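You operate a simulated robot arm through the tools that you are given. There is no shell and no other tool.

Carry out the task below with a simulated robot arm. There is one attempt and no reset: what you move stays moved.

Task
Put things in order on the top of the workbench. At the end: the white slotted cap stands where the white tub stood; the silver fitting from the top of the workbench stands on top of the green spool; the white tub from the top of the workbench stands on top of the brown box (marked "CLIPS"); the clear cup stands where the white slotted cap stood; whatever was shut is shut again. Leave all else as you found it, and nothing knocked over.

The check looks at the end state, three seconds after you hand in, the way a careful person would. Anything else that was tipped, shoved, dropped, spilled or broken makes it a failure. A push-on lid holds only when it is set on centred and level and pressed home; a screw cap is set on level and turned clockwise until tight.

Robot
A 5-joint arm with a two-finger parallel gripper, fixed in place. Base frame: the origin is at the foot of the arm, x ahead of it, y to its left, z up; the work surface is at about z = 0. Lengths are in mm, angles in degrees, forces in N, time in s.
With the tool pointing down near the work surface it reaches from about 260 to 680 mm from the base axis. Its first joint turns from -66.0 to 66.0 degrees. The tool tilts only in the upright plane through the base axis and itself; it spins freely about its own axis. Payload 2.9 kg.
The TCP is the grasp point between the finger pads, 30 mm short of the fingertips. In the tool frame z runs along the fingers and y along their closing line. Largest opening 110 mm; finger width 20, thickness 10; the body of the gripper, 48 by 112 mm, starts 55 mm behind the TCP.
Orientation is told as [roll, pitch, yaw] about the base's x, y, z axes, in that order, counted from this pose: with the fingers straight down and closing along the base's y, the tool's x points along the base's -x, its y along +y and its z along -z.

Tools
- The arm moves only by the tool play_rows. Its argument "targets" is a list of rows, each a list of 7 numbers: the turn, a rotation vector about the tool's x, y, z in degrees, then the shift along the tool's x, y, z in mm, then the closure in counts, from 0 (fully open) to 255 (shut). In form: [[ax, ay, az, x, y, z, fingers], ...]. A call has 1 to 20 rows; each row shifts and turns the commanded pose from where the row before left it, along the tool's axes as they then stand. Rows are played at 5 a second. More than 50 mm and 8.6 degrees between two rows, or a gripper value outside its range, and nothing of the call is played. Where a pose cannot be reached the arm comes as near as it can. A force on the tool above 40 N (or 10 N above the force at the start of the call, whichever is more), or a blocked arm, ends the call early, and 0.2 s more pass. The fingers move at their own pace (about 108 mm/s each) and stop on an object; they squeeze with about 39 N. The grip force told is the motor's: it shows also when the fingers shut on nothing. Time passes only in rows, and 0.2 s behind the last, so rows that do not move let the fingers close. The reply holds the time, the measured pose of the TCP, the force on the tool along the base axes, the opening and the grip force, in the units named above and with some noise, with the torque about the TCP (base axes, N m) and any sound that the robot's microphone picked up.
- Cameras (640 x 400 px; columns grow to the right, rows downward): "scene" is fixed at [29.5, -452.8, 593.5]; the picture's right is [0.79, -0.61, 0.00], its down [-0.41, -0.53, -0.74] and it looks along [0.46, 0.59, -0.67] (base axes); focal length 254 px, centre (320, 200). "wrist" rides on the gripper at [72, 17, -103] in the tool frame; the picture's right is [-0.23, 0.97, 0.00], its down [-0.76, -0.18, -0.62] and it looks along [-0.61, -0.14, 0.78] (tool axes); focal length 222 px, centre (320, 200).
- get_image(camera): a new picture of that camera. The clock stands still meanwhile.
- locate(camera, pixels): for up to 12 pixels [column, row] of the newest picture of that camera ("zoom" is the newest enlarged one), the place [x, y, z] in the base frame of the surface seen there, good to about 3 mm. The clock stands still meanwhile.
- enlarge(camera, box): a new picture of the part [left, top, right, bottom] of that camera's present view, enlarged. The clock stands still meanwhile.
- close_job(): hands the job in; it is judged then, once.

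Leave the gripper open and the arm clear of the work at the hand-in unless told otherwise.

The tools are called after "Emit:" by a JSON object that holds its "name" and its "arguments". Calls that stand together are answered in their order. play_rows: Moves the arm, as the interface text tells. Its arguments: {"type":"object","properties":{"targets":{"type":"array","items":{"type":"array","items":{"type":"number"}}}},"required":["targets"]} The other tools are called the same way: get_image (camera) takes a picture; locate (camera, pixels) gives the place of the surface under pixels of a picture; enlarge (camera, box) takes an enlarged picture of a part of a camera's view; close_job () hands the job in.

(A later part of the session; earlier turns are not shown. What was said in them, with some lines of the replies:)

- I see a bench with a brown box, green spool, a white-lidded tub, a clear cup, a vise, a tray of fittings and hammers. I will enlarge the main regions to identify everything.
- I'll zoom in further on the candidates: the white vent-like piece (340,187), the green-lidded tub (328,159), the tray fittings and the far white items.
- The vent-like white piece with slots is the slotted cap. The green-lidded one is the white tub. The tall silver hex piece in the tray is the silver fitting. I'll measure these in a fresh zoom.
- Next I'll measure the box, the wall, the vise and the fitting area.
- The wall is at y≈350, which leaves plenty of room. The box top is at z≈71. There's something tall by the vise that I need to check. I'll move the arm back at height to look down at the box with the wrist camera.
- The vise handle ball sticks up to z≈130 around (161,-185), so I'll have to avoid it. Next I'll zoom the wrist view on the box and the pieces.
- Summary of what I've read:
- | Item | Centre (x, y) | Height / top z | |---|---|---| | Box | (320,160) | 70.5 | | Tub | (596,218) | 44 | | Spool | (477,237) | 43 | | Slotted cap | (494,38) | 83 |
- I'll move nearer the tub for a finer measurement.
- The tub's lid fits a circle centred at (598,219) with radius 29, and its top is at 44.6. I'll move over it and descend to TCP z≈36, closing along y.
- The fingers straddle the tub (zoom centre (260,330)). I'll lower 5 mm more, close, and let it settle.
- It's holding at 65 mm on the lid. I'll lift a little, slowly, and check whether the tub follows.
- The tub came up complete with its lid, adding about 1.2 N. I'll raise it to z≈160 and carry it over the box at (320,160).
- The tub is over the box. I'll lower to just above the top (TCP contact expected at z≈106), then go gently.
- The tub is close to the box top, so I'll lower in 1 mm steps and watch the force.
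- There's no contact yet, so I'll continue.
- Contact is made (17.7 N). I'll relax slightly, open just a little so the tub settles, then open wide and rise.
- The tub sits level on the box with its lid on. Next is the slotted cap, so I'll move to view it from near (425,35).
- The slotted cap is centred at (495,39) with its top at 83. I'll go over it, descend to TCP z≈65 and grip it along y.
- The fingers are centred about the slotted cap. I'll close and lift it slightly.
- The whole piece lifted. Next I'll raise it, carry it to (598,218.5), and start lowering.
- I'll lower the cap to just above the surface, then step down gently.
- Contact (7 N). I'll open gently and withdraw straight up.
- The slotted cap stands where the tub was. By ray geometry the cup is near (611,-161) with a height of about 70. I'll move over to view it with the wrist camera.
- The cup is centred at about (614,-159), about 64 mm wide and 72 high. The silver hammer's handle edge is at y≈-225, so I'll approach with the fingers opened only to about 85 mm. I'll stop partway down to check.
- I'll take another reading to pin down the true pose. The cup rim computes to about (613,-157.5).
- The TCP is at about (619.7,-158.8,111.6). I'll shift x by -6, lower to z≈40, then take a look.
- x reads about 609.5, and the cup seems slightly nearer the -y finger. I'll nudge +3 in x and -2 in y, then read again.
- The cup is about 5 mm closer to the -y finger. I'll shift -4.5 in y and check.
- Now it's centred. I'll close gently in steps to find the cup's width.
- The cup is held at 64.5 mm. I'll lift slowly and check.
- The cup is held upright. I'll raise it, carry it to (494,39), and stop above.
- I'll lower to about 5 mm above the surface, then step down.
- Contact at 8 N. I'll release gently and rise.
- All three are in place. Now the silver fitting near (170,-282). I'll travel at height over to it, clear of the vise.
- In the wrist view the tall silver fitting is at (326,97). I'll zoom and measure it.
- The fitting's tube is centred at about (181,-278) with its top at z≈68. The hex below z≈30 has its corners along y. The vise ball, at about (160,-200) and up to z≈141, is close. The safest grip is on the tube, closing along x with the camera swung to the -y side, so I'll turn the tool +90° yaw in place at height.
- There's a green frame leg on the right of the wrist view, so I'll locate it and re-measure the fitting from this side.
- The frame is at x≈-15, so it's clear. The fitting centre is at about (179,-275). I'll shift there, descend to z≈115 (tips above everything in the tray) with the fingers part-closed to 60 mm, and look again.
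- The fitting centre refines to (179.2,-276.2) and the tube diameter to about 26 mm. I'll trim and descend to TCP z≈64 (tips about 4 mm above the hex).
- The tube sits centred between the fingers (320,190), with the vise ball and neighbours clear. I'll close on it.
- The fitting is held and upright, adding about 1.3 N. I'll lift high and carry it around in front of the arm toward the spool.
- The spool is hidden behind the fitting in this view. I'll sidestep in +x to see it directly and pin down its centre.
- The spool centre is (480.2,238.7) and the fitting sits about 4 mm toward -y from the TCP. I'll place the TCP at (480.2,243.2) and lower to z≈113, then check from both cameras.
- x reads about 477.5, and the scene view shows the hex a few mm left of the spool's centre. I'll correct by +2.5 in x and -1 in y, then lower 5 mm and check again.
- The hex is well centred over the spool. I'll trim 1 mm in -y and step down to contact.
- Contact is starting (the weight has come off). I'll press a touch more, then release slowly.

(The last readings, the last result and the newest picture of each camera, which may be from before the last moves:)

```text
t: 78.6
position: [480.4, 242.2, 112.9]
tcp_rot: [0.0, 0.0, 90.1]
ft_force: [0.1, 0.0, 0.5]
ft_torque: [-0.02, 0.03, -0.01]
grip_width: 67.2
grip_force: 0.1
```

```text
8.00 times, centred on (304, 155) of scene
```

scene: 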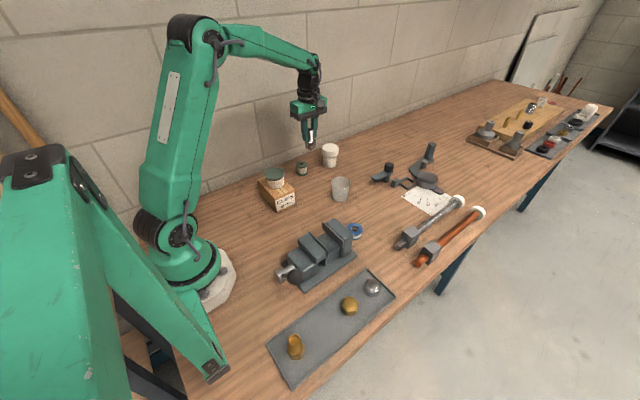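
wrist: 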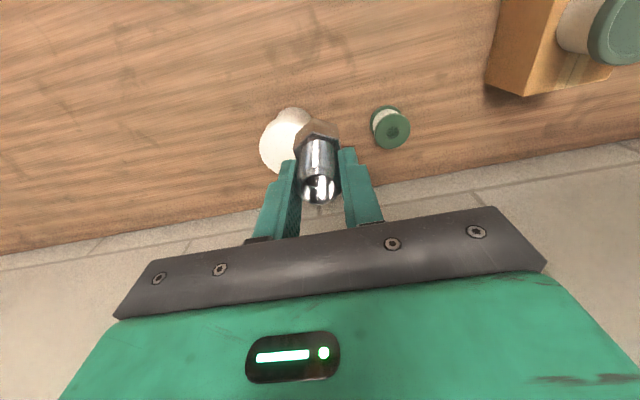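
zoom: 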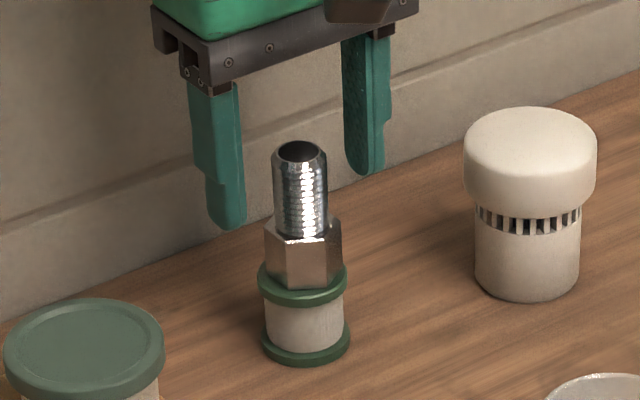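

The fitting stands upright on the spool. I'll rise straight up, then retreat to a clear pose and inspect everything.

Emit:
{"name": "play_rows", "arguments": {"targets": [[0, 0, 0, 0, 0, -25, 100], [0, 0, 0, 0, 0, -40, 100], [0, 0, 0, 0, 0, -45, 80], [0, 0, 0, 0, 0, -45, 40], [0, 0, 0, 0, 0, -45, 0], [0, 0, 0, 20, 0, -20, 0], [0, 0, 0, 30, 10, 0, 0], [0, 0, 0, 40, 10, 0, 0], [0, 0, 0, 30, 10, 0, 0], [0, 0, 0, 0, 0, 0, 0]]}}

Emit:
{"name": "get_image", "arguments": {"camera": "scene"}}

Emit:
{"name": "enlarge", "arguments": {"camera": "scene", "box": [240, 130, 400, 230]}}

Emit:
{"name": "enlarge", "arguments": {"camera": "scene", "box": [360, 130, 520, 280]}}

Emit:
{"name": "get_image", "arguments": {"camera": "wrist"}}

```text
t: 80.8
position: [448.1, 122.2, 331.6]
tcp_rot: [0.0, 0.0, 90.0]
ft_force: [0.4, -0.1, -0.5]
ft_torque: [0.02, 0.0, 0.0]
grip_width: 110.0
grip_force: 0.1
```

```text
taken
```

scene: 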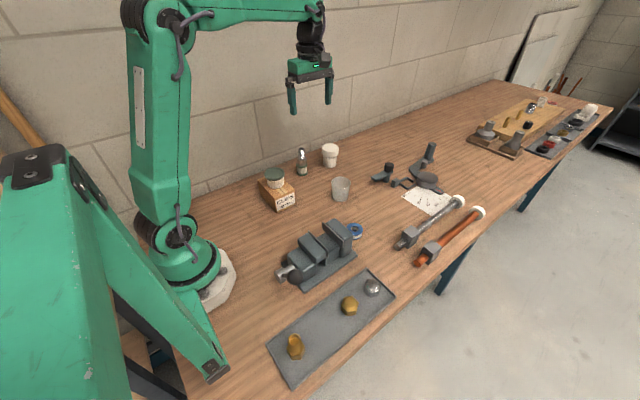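

```text
4.00 times, centred on (320, 180) of scene
```

zoom: 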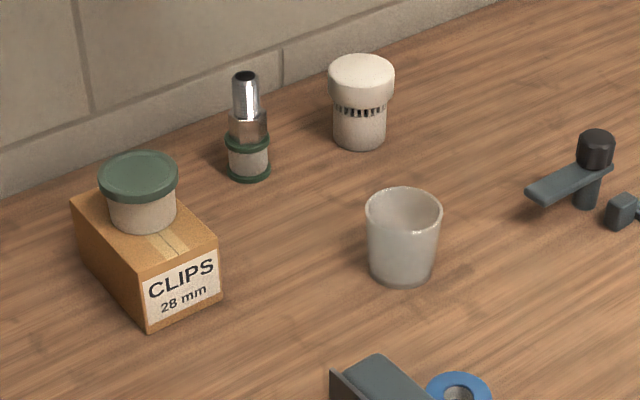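

```text
2.67 times, centred on (440, 205) of scene
```

zoom: 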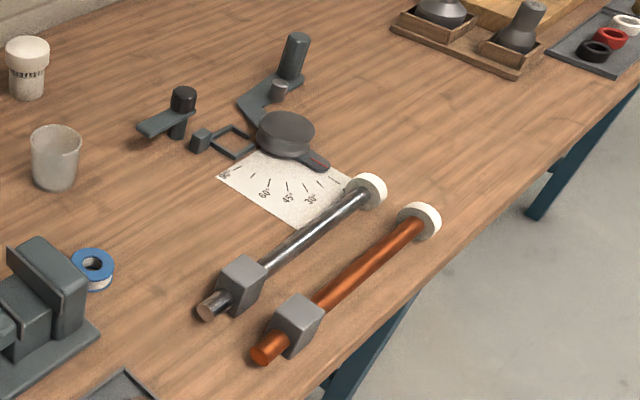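

```text
taken
```

wrist: 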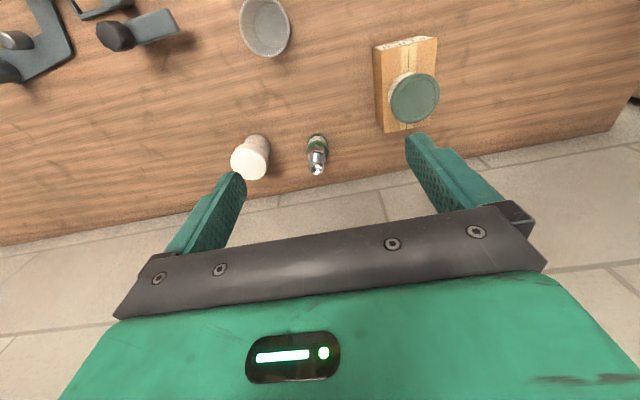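

Everything looks right. Last check: whether the tub's lid is still fully seated and level.

Emit:
{"name": "enlarge", "arguments": {"camera": "scene", "box": [256, 160, 304, 195]}}

Emit:
{"name": "locate", "arguments": {"camera": "zoom", "pixels": [[190, 75], [260, 75], [120, 90], [190, 40], [190, 110], [250, 110]]}}

Emit:
{"name": "enlarge", "arguments": {"camera": "wrist", "box": [360, 30, 456, 140]}}

```text
11.43 times, centred on (280, 178) of scene
```

zoom: 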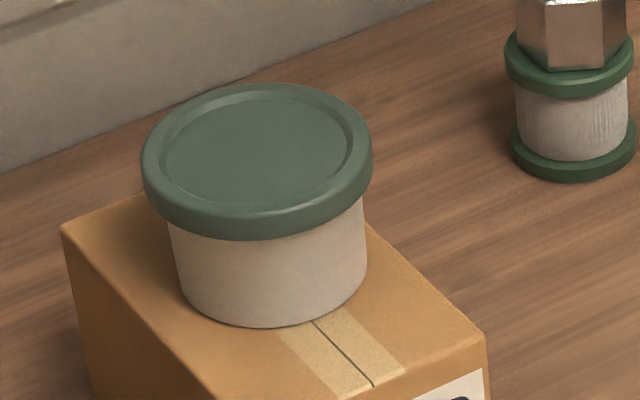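

```text
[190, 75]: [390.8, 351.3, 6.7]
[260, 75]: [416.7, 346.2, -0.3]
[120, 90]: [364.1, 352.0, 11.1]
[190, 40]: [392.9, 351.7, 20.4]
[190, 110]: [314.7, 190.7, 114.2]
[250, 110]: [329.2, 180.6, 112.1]
```

```text
3.64 times, centred on (408, 85) of wrist
```

zoom: 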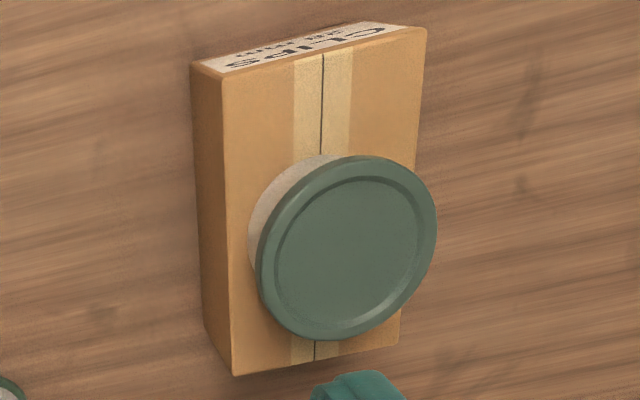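

Emit:
{"name": "locate", "arguments": {"camera": "zoom", "pixels": [[266, 260], [429, 230], [345, 165], [310, 332], [345, 245], [290, 190], [415, 190], [380, 320]]}}

```text
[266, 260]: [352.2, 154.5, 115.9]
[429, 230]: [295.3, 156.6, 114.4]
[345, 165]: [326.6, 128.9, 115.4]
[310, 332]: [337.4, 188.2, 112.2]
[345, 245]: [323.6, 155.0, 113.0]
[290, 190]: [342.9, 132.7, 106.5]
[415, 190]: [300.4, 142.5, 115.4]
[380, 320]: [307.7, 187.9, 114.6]
```

The lid reads level at about 114–115 (box 70.5 plus tub 44.5), so it's still home. Everything else is undisturbed, the gripper is open and the arm is clear at z≈330. I'm handing in.

Emit:
{"name": "close_job", "arguments": {}}

```text
The job is handed in.
```

The job is handed in. All four items are where you asked, and nothing was knocked over. I don't have the result of the check.

- **White tub:** it stands on top of the CLIPS box. I carried it by its green lid. The lid still reads level and fully seated, and nothing else was opened.
- **White slotted cap:** it stands where the tub stood. I took this to be the white vent-like piece with the slots under its rim.
- **Clear cup:** it stands where the slotted cap stood, within about 3 mm.
- **Silver fitting:** it stands upright and centred on the green spool. I took this to be the tall hollow hex piece from the tray, not the silver dome nut beside it.

The arm is raised clear of the bench with the gripper open.
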